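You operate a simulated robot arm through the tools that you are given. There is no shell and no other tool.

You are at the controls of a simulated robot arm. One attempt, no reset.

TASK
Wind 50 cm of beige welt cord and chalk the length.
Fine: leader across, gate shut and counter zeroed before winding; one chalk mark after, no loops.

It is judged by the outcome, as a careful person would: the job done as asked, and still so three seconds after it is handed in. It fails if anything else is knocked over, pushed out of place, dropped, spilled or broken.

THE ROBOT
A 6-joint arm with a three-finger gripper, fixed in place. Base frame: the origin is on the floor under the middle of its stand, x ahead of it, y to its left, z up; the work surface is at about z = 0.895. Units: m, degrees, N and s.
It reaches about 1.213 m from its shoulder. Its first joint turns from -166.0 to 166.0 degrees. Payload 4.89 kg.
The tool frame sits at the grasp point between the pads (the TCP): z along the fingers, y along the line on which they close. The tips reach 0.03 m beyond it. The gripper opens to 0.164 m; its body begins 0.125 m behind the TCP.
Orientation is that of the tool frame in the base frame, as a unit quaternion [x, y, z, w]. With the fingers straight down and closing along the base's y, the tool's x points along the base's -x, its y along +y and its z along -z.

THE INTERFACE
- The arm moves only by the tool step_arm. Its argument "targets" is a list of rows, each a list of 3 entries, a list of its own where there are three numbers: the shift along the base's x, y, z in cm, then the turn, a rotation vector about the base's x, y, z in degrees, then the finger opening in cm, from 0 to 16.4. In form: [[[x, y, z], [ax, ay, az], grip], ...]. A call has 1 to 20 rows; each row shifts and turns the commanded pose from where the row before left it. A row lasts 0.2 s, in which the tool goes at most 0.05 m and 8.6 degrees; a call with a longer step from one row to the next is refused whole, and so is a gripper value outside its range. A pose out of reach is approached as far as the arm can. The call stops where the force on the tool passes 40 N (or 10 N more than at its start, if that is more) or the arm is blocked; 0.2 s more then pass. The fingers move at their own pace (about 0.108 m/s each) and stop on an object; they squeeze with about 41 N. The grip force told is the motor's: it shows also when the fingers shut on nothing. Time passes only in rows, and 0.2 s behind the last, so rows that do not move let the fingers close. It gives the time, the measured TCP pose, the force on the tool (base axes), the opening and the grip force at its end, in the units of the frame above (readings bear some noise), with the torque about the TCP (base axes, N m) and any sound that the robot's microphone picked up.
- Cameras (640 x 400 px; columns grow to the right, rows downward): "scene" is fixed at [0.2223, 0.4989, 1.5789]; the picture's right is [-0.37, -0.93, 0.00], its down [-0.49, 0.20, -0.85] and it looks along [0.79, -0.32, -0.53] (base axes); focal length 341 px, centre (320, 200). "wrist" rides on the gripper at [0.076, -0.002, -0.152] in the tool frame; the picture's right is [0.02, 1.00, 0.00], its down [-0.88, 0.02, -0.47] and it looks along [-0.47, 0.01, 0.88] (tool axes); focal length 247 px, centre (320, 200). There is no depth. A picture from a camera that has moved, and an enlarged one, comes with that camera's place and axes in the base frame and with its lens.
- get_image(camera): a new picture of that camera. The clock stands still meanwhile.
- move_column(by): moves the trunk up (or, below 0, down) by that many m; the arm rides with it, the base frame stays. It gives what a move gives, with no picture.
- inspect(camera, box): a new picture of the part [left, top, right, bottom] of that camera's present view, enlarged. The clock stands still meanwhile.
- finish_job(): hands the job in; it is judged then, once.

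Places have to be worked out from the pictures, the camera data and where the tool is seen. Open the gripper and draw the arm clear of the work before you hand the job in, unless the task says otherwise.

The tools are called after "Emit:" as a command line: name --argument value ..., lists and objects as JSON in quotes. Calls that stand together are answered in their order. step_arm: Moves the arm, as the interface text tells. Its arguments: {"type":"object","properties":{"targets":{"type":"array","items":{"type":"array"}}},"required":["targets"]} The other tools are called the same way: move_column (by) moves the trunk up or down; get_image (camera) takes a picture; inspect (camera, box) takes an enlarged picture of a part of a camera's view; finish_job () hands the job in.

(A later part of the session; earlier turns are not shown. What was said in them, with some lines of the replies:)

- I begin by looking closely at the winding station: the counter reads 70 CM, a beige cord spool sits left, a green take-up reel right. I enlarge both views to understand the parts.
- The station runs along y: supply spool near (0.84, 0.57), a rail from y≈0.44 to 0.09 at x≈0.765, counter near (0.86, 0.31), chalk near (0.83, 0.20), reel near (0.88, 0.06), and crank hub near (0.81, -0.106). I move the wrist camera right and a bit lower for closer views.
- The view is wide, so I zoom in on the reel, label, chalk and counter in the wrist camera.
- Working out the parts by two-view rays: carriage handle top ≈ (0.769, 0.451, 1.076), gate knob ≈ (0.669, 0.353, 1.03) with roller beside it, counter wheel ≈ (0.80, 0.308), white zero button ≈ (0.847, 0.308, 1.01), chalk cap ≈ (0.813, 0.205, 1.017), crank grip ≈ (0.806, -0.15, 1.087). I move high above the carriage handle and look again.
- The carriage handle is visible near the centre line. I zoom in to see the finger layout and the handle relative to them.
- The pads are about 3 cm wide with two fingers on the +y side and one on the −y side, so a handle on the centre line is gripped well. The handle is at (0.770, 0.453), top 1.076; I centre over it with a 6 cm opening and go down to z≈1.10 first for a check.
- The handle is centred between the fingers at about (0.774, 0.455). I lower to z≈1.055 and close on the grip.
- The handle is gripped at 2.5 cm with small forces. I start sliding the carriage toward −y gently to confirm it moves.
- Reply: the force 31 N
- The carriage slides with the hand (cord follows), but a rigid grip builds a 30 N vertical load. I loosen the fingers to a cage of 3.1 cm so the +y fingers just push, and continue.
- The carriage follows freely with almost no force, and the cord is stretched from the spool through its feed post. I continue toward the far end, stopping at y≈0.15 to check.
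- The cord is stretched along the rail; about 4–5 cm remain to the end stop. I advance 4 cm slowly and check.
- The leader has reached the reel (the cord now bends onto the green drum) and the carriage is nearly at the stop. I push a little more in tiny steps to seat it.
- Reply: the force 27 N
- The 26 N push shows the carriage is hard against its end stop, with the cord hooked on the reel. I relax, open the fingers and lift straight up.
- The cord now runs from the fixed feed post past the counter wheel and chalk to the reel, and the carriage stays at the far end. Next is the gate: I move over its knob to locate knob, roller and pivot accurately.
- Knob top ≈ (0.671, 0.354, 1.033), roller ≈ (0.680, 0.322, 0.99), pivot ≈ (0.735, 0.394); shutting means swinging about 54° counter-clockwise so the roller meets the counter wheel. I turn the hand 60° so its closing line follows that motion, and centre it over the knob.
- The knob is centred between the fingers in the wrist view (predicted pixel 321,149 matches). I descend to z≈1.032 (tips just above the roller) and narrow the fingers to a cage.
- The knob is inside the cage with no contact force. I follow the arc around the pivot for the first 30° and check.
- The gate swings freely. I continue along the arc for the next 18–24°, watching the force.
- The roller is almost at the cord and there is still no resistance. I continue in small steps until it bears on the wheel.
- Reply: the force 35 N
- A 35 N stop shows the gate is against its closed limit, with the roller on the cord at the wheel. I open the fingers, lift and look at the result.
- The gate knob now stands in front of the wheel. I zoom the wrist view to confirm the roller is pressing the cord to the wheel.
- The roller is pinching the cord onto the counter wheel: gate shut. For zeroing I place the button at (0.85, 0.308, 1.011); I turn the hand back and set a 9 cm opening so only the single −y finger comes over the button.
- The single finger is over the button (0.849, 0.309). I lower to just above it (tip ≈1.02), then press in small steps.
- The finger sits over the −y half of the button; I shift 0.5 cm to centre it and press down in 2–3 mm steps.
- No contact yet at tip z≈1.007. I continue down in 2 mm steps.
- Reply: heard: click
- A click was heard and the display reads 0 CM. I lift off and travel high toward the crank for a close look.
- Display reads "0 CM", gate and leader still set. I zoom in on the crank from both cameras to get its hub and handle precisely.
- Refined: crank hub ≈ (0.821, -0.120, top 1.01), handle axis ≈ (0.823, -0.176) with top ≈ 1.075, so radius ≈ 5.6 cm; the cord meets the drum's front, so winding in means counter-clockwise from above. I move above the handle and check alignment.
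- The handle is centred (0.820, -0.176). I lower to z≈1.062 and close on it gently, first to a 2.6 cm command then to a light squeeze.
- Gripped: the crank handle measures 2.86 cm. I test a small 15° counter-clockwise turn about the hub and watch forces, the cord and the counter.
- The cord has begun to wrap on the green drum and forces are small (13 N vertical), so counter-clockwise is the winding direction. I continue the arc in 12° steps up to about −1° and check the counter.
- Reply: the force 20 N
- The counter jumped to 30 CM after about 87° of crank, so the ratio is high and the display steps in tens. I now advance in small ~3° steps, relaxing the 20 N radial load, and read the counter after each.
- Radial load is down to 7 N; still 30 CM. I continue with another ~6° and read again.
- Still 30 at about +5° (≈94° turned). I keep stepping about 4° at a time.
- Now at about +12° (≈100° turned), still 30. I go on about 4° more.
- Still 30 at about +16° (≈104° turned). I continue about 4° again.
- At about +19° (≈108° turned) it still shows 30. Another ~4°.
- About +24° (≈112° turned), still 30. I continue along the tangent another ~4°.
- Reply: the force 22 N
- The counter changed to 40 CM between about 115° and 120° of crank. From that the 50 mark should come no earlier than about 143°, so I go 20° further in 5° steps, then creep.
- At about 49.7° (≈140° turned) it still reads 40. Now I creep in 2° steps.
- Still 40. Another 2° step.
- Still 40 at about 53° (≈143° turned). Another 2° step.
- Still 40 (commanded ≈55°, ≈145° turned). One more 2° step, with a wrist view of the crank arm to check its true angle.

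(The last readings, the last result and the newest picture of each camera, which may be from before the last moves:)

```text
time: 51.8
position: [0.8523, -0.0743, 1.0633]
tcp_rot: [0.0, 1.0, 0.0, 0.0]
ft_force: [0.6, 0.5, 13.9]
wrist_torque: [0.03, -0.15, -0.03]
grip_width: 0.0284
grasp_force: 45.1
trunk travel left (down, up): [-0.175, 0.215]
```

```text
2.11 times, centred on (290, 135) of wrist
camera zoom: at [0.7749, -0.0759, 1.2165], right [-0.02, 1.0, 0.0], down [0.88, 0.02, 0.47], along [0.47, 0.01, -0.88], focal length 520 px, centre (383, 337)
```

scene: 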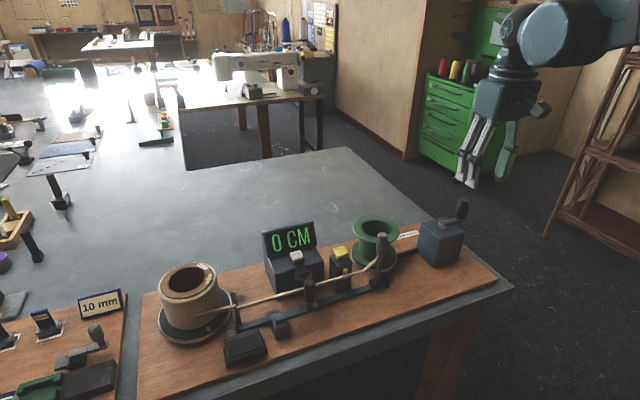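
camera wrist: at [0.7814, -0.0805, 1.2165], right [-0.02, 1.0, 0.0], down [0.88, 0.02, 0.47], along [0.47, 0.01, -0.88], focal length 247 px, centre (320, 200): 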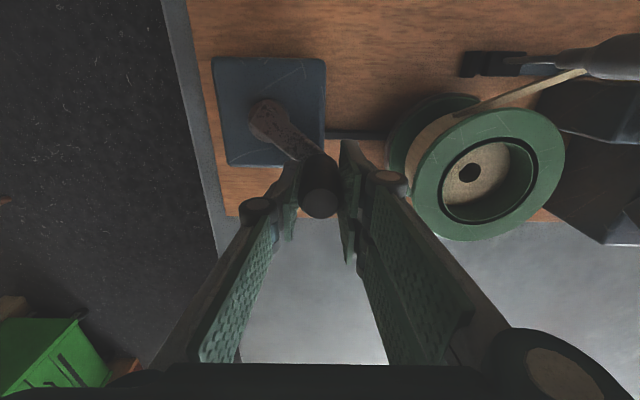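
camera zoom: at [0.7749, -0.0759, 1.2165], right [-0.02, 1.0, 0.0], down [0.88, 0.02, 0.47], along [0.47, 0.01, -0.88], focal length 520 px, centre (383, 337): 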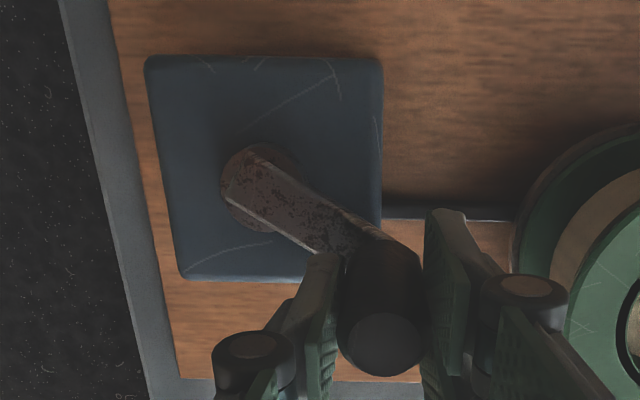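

The counter now reads 50 CM. The 30/40/50 change points (≈88°, 117°, 146°) are evenly proportional to the crank angle from zero, so the number ticks over as each ten is reached; I add about 2° of margin off the change point.

Emit:
step_arm --targets '[[[-0.08, 0.053, 0], [0, 0, 0], 2.5], [[-0.08, 0.053, 0], [0, 0, 0], 2.5], [[0, 0, 0], [0, 0, 0], 2.5]]'

Emit:
inspect --camera "scene" --box '[220, 190, 400, 320]'

Emit:
get_image --camera "wrist"

```text
time: 52.6
position: [0.85, -0.0734, 1.0618]
tcp_rot: [0.0, 1.0, -0.001, 0.001]
ft_force: [2.8, 4.2, 13.6]
wrist_torque: [0.19, -0.35, 0.02]
grip_width: 0.0283
grasp_force: 45.1
trunk travel left (down, up): [-0.175, 0.215]
```

```text
3.08 times, centred on (310, 255) of scene
camera zoom: at [0.2223, 0.4989, 1.5789], right [-0.37, -0.93, 0.0], down [-0.49, 0.2, -0.85], along [0.79, -0.32, -0.53], focal length 1048 px, centre (351, 31)
```

zoom: 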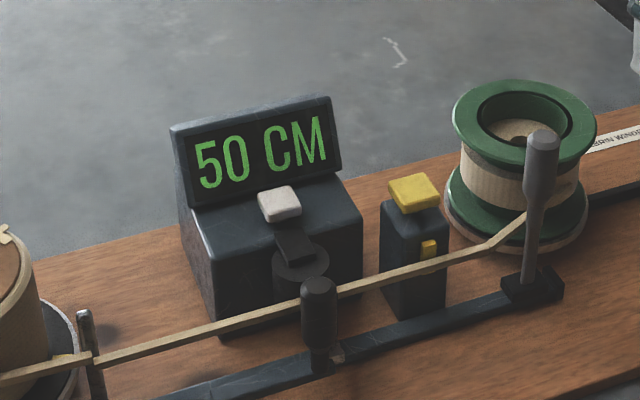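

```text
taken
camera wrist: at [0.7736, -0.0751, 1.2164], right [-0.02, 1.0, 0.0], down [0.88, 0.02, 0.47], along [0.47, 0.01, -0.88], focal length 247 px, centre (320, 200)
```

wrist: 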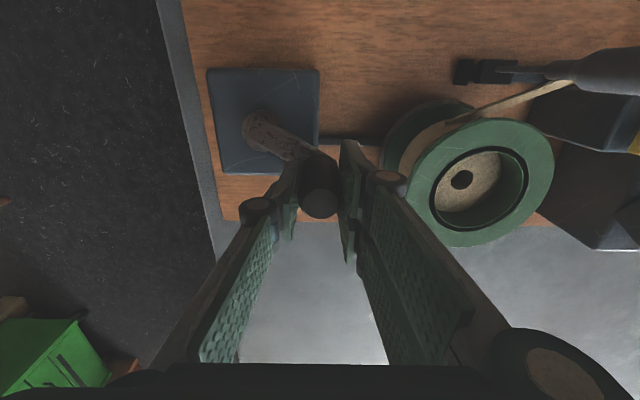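

Counter holds at 50 CM, cord tidy on the drum. I open the fingers and lift straight off the handle.

Emit:
step_arm --targets '[[[0, 0, 0], [0, 0, 0], 3.6], [[0, 0, 0], [0, 0, 0], 5.0], [[0, 0, 0], [0, 0, 0], 5.5], [[0, 0, 3], [0, 0, 0], 5.5], [[0, 0, 4], [0, 0, 0], 5.5], [[0, 0, 4], [0, 0, 0], 5.5], [[0, 0, 3], [0, 0, 0], 5.5], [[0, 0, 0], [0, 0, 0], 5.5]]'

Emit:
inspect --camera "scene" --box '[220, 190, 480, 340]'

Emit:
get_image --camera "wrist"

```text
time: 54.4
position: [0.8522, -0.0755, 1.201]
tcp_rot: [0.0, 1.0, 0.001, 0.0]
ft_force: [-0.3, -0.7, 0.4]
wrist_torque: [-0.01, -0.06, 0.01]
grip_width: 0.0552
grasp_force: 0.1
trunk travel left (down, up): [-0.175, 0.215]
```

```text
2.46 times, centred on (350, 265) of scene
camera zoom: at [0.2223, 0.4989, 1.5789], right [-0.37, -0.93, 0.0], down [-0.49, 0.2, -0.85], along [0.79, -0.32, -0.53], focal length 838 px, centre (246, 40)
```

zoom: 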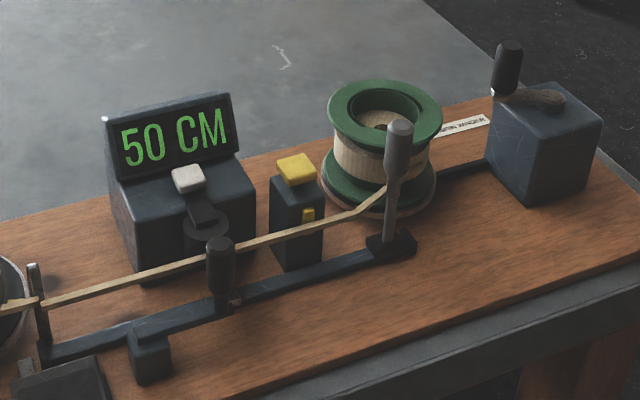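

```text
taken
camera wrist: at [0.776, -0.0765, 1.3553], right [-0.02, 1.0, 0.0], down [0.88, 0.02, 0.47], along [0.47, 0.01, -0.88], focal length 247 px, centre (320, 200)
```

wrist: 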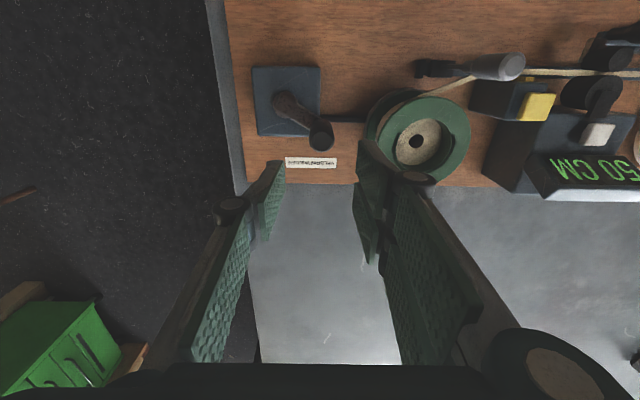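

The crank stayed put and the display still shows 50 CM. Next I travel high toward the chalk cap (≈0.813, 0.205, 1.017) and look at it closely before a single press.

Emit:
step_arm --targets '[[[-0.8, 3.5, 0], [0, 0, 0], 5.5], [[-0.8, 3.5, 0], [0, 0, 0], 5.5], [[-0.8, 3.5, 0], [0, 0, 0], 5.5], [[-0.8, 3.5, 0], [0, 0, 0], 5.5], [[-0.8, 3.5, 0], [0, 0, 0], 5.5], [[-0.8, 3.5, 0], [0, 0, 0], 5.5], [[-0.8, 3.5, 0], [0, 0, 0], 5.5], [[-0.8, 3.5, 0], [0, 0, 0], 5.5], [[0, 0, 0], [0, 0, 0], 5.5]]'

Emit:
inspect --camera "wrist" --box '[230, 90, 410, 220]'

Emit:
get_image --camera "scene"

```text
time: 56.4
position: [0.7876, 0.2072, 1.2044]
tcp_rot: [0.0, 1.0, 0.0, 0.0]
ft_force: [0.3, 0.4, -0.3]
wrist_torque: [-0.06, -0.02, 0.05]
grip_width: 0.0547
grasp_force: 0.0
trunk travel left (down, up): [-0.175, 0.215]
```

```text
3.08 times, centred on (320, 155) of wrist
camera zoom: at [0.7111, 0.2059, 1.3571], right [-0.02, 1.0, 0.0], down [0.88, 0.02, 0.47], along [0.47, 0.01, -0.88], focal length 760 px, centre (320, 338)
```

zoom: 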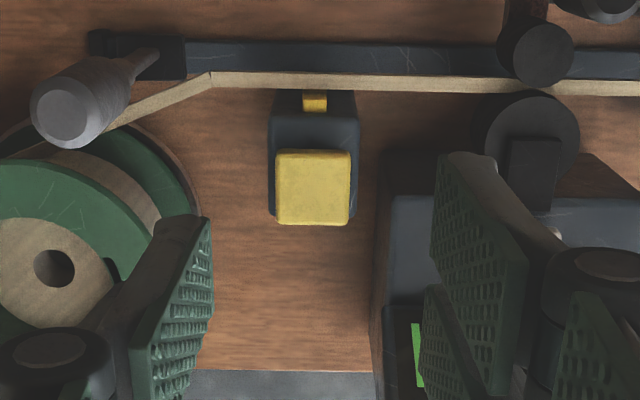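

```text
taken
```

scene: 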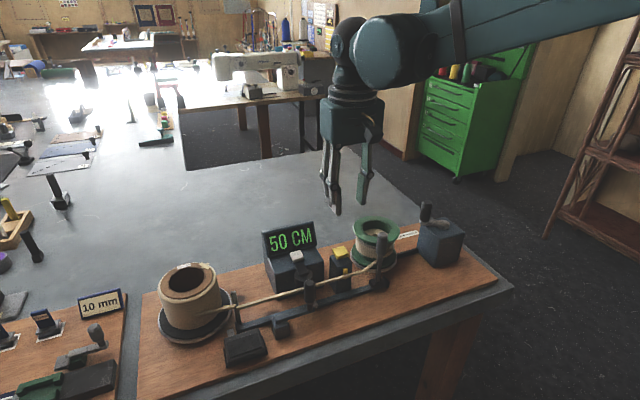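

The cap is about 3.4 cm square, centred at (0.814, 0.205). I close the fingers, centre over it and lower to about 1 cm above it.

Emit:
step_arm --targets '[[[1.3, -0.35, 0], [0, 0, 0], 3], [[1.2, -0.3, 0], [0, 0, 0], 1], [[0, 0, 0], [0, 0, 0], 0], [[0, 0, -4], [0, 0, 0], 0], [[0, 0, -4], [0, 0, 0], 0], [[0, 0, -4], [0, 0, 0], 0], [[0, 0, -2.4], [0, 0, 0], 0], [[0, 0, 0], [0, 0, 0], 0]]'

Emit:
get_image --camera "wrist"

Emit:
inspect --camera "scene" --box '[280, 190, 410, 310]'

```text
time: 58.2
position: [0.8119, 0.203, 1.0578]
tcp_rot: [0.0, 1.0, 0.0, 0.0]
ft_force: [0.4, 0.0, -1.1]
wrist_torque: [0.0, 0.07, -0.01]
grip_width: 0.0001
grasp_force: 41.0
trunk travel left (down, up): [-0.175, 0.215]
```

```text
taken
camera wrist: at [0.7361, 0.2004, 1.2119], right [-0.02, 1.0, 0.0], down [0.88, 0.02, 0.47], along [0.47, 0.01, -0.88], focal length 247 px, centre (320, 200)
```

wrist: 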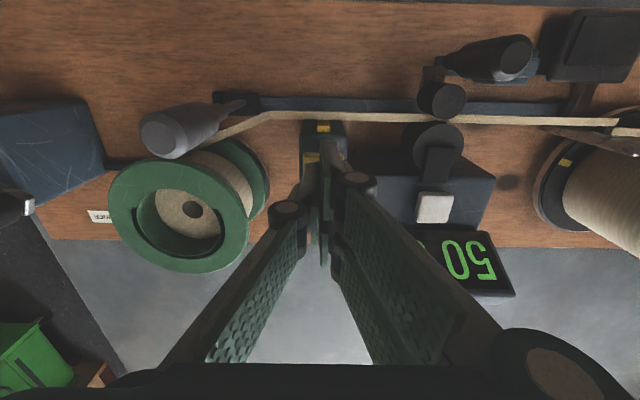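

```text
3.33 times, centred on (345, 250) of scene
camera zoom: at [0.2223, 0.4989, 1.5789], right [-0.37, -0.93, 0.0], down [-0.49, 0.2, -0.85], along [0.79, -0.32, -0.53], focal length 1136 px, centre (237, 33)
```

zoom: 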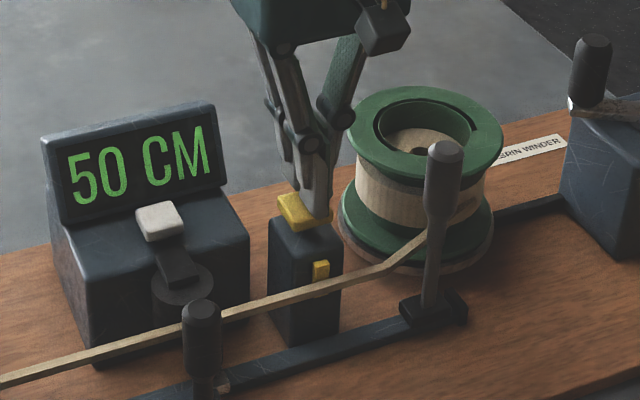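

The closed fingers are right above the yellow cap. I press down in small steps, watching force and sound so there is just one mark.

Emit:
step_arm --targets '[[[0, 0, -0.4], [0, 0, 0], 0], [[0, 0, -0.4], [0, 0, 0], 0], [[0, 0, -0.3], [0, 0, 0], 0], [[0, 0, 0], [0, 0, 0], 0]]'

Emit:
inspect --camera "scene" --box '[280, 190, 410, 310]'

```text
time: 59.2
position: [0.8105, 0.2004, 1.0469]
tcp_rot: [0.0, 1.0, 0.0, 0.0]
ft_force: [-0.4, -0.5, 0.7]
wrist_torque: [-0.03, 0.02, -0.03]
grip_width: 0.0003
grasp_force: 41.1
trunk travel left (down, up): [-0.175, 0.215]
```

```text
3.33 times, centred on (345, 250) of scene
camera zoom: at [0.2223, 0.4989, 1.5789], right [-0.37, -0.93, 0.0], down [-0.49, 0.2, -0.85], along [0.79, -0.32, -0.53], focal length 1136 px, centre (237, 33)
```

zoom: 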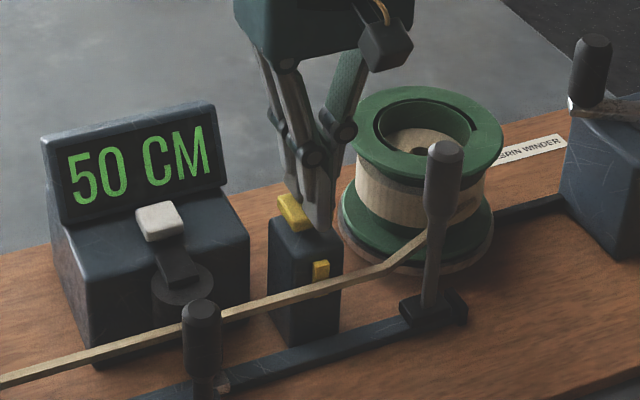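

No contact yet (force <1 N); comparing projections, the cap top is nearer z≈1.012 and y≈0.208. I shift +0.5 cm in y and continue pressing in 2 mm steps.

Emit:
step_arm --targets '[[[0.2, 0.5, 0], [0, 0, 0], 0], [[0, 0, -0.2], [0, 0, 0], 0], [[0, 0, -0.2], [0, 0, 0], 0], [[0, 0, 0], [0, 0, 0], 0]]'

Emit:
inspect --camera "scene" --box '[280, 190, 410, 310]'

```text
time: 60.2
position: [0.8133, 0.2046, 1.0422]
tcp_rot: [0.0, 1.0, 0.0, 0.0]
ft_force: [0.0, -0.8, 2.0]
wrist_torque: [0.0, -0.02, 0.02]
grip_width: 0.0061
grasp_force: 44.7
trunk travel left (down, up): [-0.175, 0.215]
```

```text
3.33 times, centred on (345, 250) of scene
camera zoom: at [0.2223, 0.4989, 1.5789], right [-0.37, -0.93, 0.0], down [-0.49, 0.2, -0.85], along [0.79, -0.32, -0.53], focal length 1136 px, centre (237, 33)
```

zoom: 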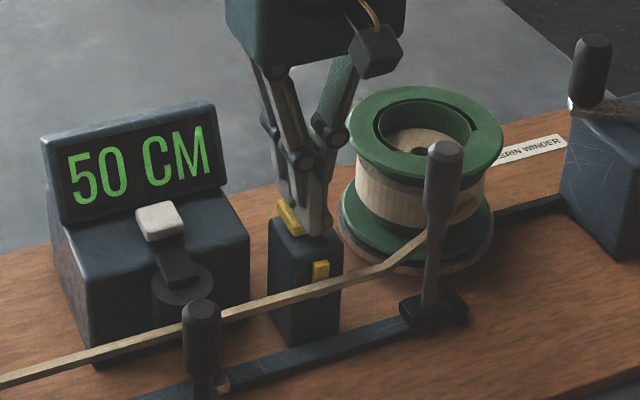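

Light contact (2 N) and the tips spread slightly to 6 mm. I check the wrist view before pressing further.

Emit:
inspect --camera "wrist" --box '[250, 90, 400, 280]'

Emit:
inspect --camera "scene" --box '[320, 220, 370, 290]'

```text
2.11 times, centred on (325, 185) of wrist
camera zoom: at [0.737, 0.2035, 1.1958], right [-0.02, 1.0, 0.0], down [0.88, 0.02, 0.47], along [0.47, 0.01, -0.88], focal length 520 px, centre (310, 232)
```

zoom: 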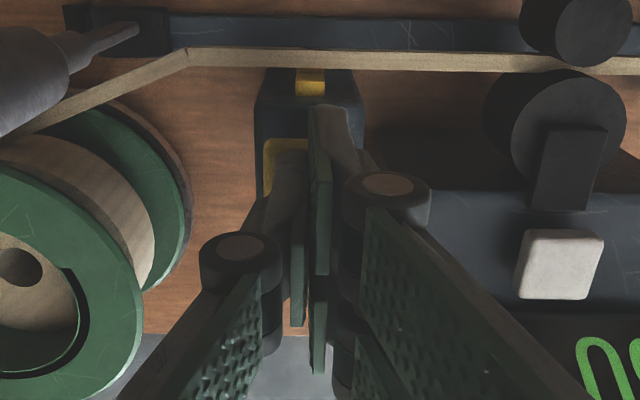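

```text
5.71 times, centred on (345, 255) of scene
camera zoom: at [0.2223, 0.4989, 1.5789], right [-0.37, -0.93, 0.0], down [-0.49, 0.2, -0.85], along [0.79, -0.32, -0.53], focal length 1947 px, centre (177, -114)
```

zoom: 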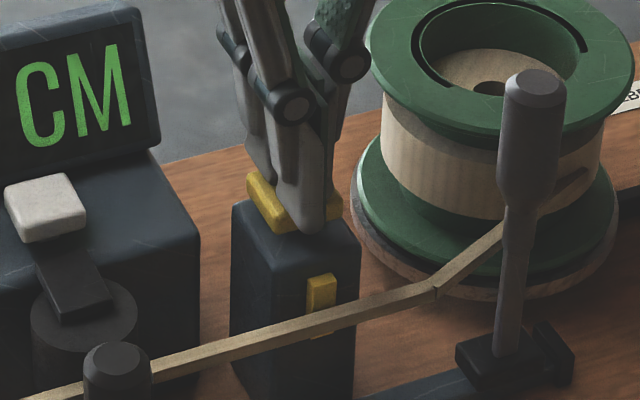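

The fingertips straddle the cap centre evenly, with nothing else beneath them. I press further in 2 mm steps until the click.

Emit:
step_arm --targets '[[[0, 0, -0.2], [0, 0, 0], 0], [[0, 0, -0.2], [0, 0, 0], 0], [[0, 0, 0], [0, 0, 0], 0]]'

Emit:
inspect --camera "scene" --box '[280, 210, 390, 310]'

```text
time: 61.0
position: [0.8137, 0.2057, 1.0373]
tcp_rot: [0.0, 1.0, 0.0, 0.0]
ft_force: [0.7, 1.5, 2.6]
wrist_torque: [0.03, -0.02, 0.0]
grip_width: 0.0059
grasp_force: 45.0
trunk travel left (down, up): [-0.175, 0.215]
heard: click
```

```text
4.00 times, centred on (335, 260) of scene
camera zoom: at [0.2223, 0.4989, 1.5789], right [-0.37, -0.93, 0.0], down [-0.49, 0.2, -0.85], along [0.79, -0.32, -0.53], focal length 1363 px, centre (260, -40)
```

zoom: 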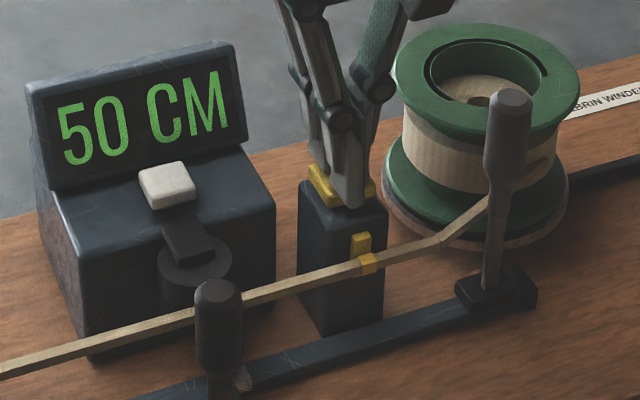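

A click was heard and a yellow chalk mark now shows on the cord. I release and lift straight up, opening the fingertips slightly so nothing can be pinched.

Emit:
step_arm --targets '[[[0, 0, 0.2], [0, 0, 0], 1.2], [[0, 0, 0.4], [0, 0, 0], 1.5], [[0, 0, 1.5], [0, 0, 0], 1.5], [[0, 0, 3], [0, 0, 0], 1.5], [[0, 0, 4], [0, 0, 0], 1.5], [[0, 0, 4], [0, 0, 0], 1.5], [[0, 0, 3], [0, 0, 0], 1.5], [[0, 0, 0], [0, 0, 0], 1.5]]'

Emit:
inspect --camera "scene" --box '[220, 190, 480, 340]'

Emit:
inspect --camera "scene" --box '[310, 230, 390, 300]'

```text
time: 62.8
position: [0.8134, 0.2037, 1.2041]
tcp_rot: [0.001, 1.0, 0.0, 0.0]
ft_force: [-1.0, 0.3, 0.3]
wrist_torque: [0.02, -0.09, -0.01]
grip_width: 0.0149
grasp_force: 0.0
trunk travel left (down, up): [-0.175, 0.215]
```

```text
2.46 times, centred on (350, 265) of scene
camera zoom: at [0.2223, 0.4989, 1.5789], right [-0.37, -0.93, 0.0], down [-0.49, 0.2, -0.85], along [0.79, -0.32, -0.53], focal length 838 px, centre (246, 40)
```

zoom: 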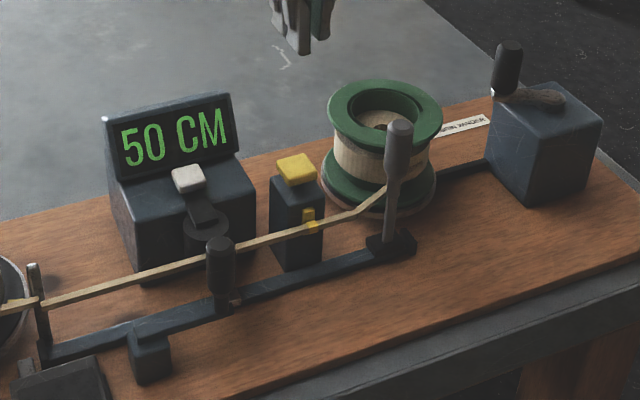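

```text
5.71 times, centred on (350, 265) of scene
camera zoom: at [0.2223, 0.4989, 1.5789], right [-0.37, -0.93, 0.0], down [-0.49, 0.2, -0.85], along [0.79, -0.32, -0.53], focal length 1947 px, centre (149, -171)
```

zoom: 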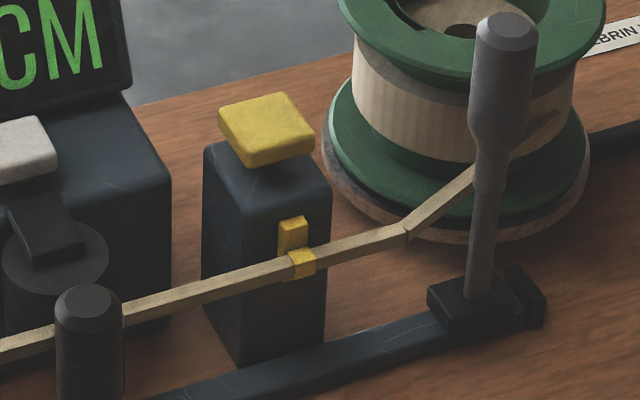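

One chalk mark sits on the taut cord, the cap has sprung back, and the counter still reads 50 CM. I draw the arm up and back toward its start, opening the gripper.

Emit:
step_arm --targets '[[[-1.5, 0.5, 3], [0, 0, 0], 3], [[-2.5, 0.8, 3], [0, 0, 0], 8], [[-2.5, 0.8, 3], [0, 0, 0], 12], [[-2.5, 1.2, 2], [0, 0, 0], 16.4], [[-3, 1.5, 2], [0, 0, 0], 16.4], [[-3, 1.5, 1], [0, 0, 0], 16.4], [[0, 1.5, 0], [0, 0, 0], 16.4], [[0, 0, 0], [0, 0, 0], 16.4], [[0, 0, 0], [0, 0, 0], 16.4]]'

Emit:
get_image --camera "scene"

Emit:
get_image --camera "wrist"

Emit:
inspect --camera "scene" --box '[130, 220, 300, 380]'

Emit:
inspect --camera "scene" --box '[300, 190, 480, 310]'

```text
time: 64.8
position: [0.6644, 0.2822, 1.341]
tcp_rot: [0.0, 1.0, 0.0, 0.0]
ft_force: [1.5, 1.4, -0.2]
wrist_torque: [-0.07, 0.02, -0.01]
grip_width: 0.164
grasp_force: 0.0
trunk travel left (down, up): [-0.175, 0.215]
```

```text
taken
```

scene: 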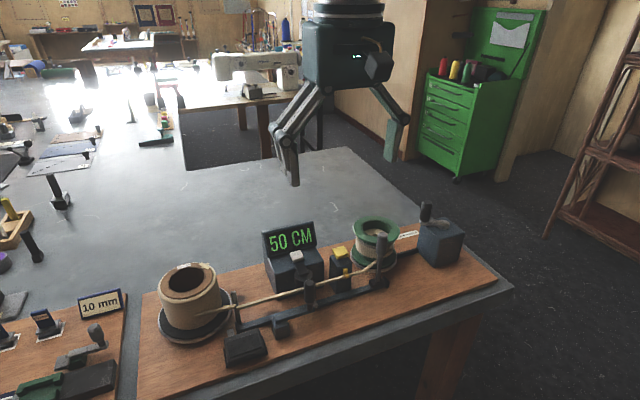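

```text
taken
camera wrist: at [0.5888, 0.2805, 1.4947], right [-0.02, 1.0, 0.0], down [0.88, 0.02, 0.47], along [0.47, 0.01, -0.88], focal length 247 px, centre (320, 200)
```

wrist: 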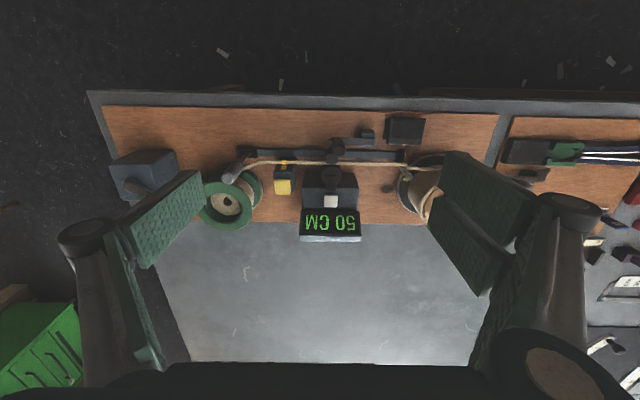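

```text
2.50 times, centred on (215, 300) of scene
camera zoom: at [0.2223, 0.4989, 1.5789], right [-0.37, -0.93, 0.0], down [-0.49, 0.2, -0.85], along [0.79, -0.32, -0.53], focal length 852 px, centre (582, -50)
```

zoom: 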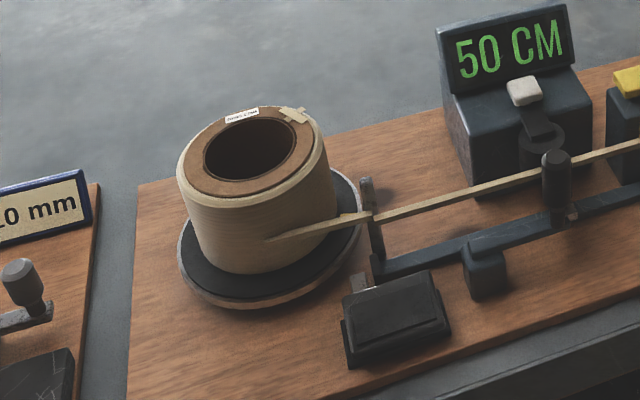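

```text
3.33 times, centred on (390, 250) of scene
camera zoom: at [0.2223, 0.4989, 1.5789], right [-0.37, -0.93, 0.0], down [-0.49, 0.2, -0.85], along [0.79, -0.32, -0.53], focal length 1136 px, centre (87, 33)
```

zoom: 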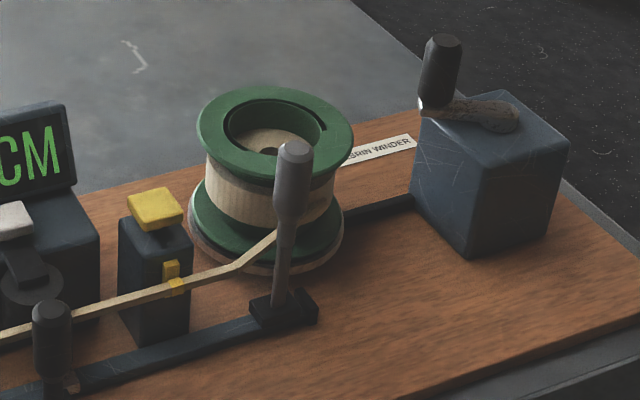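

The counter reads 50 CM and there is one chalk mark on the taut cord. No loops are visible, the gate is shut, the leader is across, nothing else was disturbed, and the arm is clear with its gripper open. I hand the job in.

Emit:
finish_job

```text
The job is handed in.
```

The 50 cm of beige welt cord is wound on the green reel and chalked, and I've handed the job in.

- **Before winding:** I slid the leader across to its end stop and swung the gate shut, so its roller pressed the cord to the counter wheel. I then zeroed the counter; it clicked and read 0 CM.
- **Winding:** I turned the crank counter-clockwise until the counter reached 50 CM, then about 2° more so it wouldn't slip back to 40. The display only steps in tens. From the 30, 40 and 50 changeovers I put the true length at about 50–51 cm, but I couldn't measure it more finely. If the display rounds to the nearest ten instead, which fits those readings less well, it would be nearer 46 cm.
- **Chalking:** I pressed the chalk cap once. There was one click, and one yellow mark shows on the cord.
- **At hand-in:** the counter still read 50 CM and no loops showed in the last pictures. Nothing else looked moved, and the arm was clear with the gripper open.
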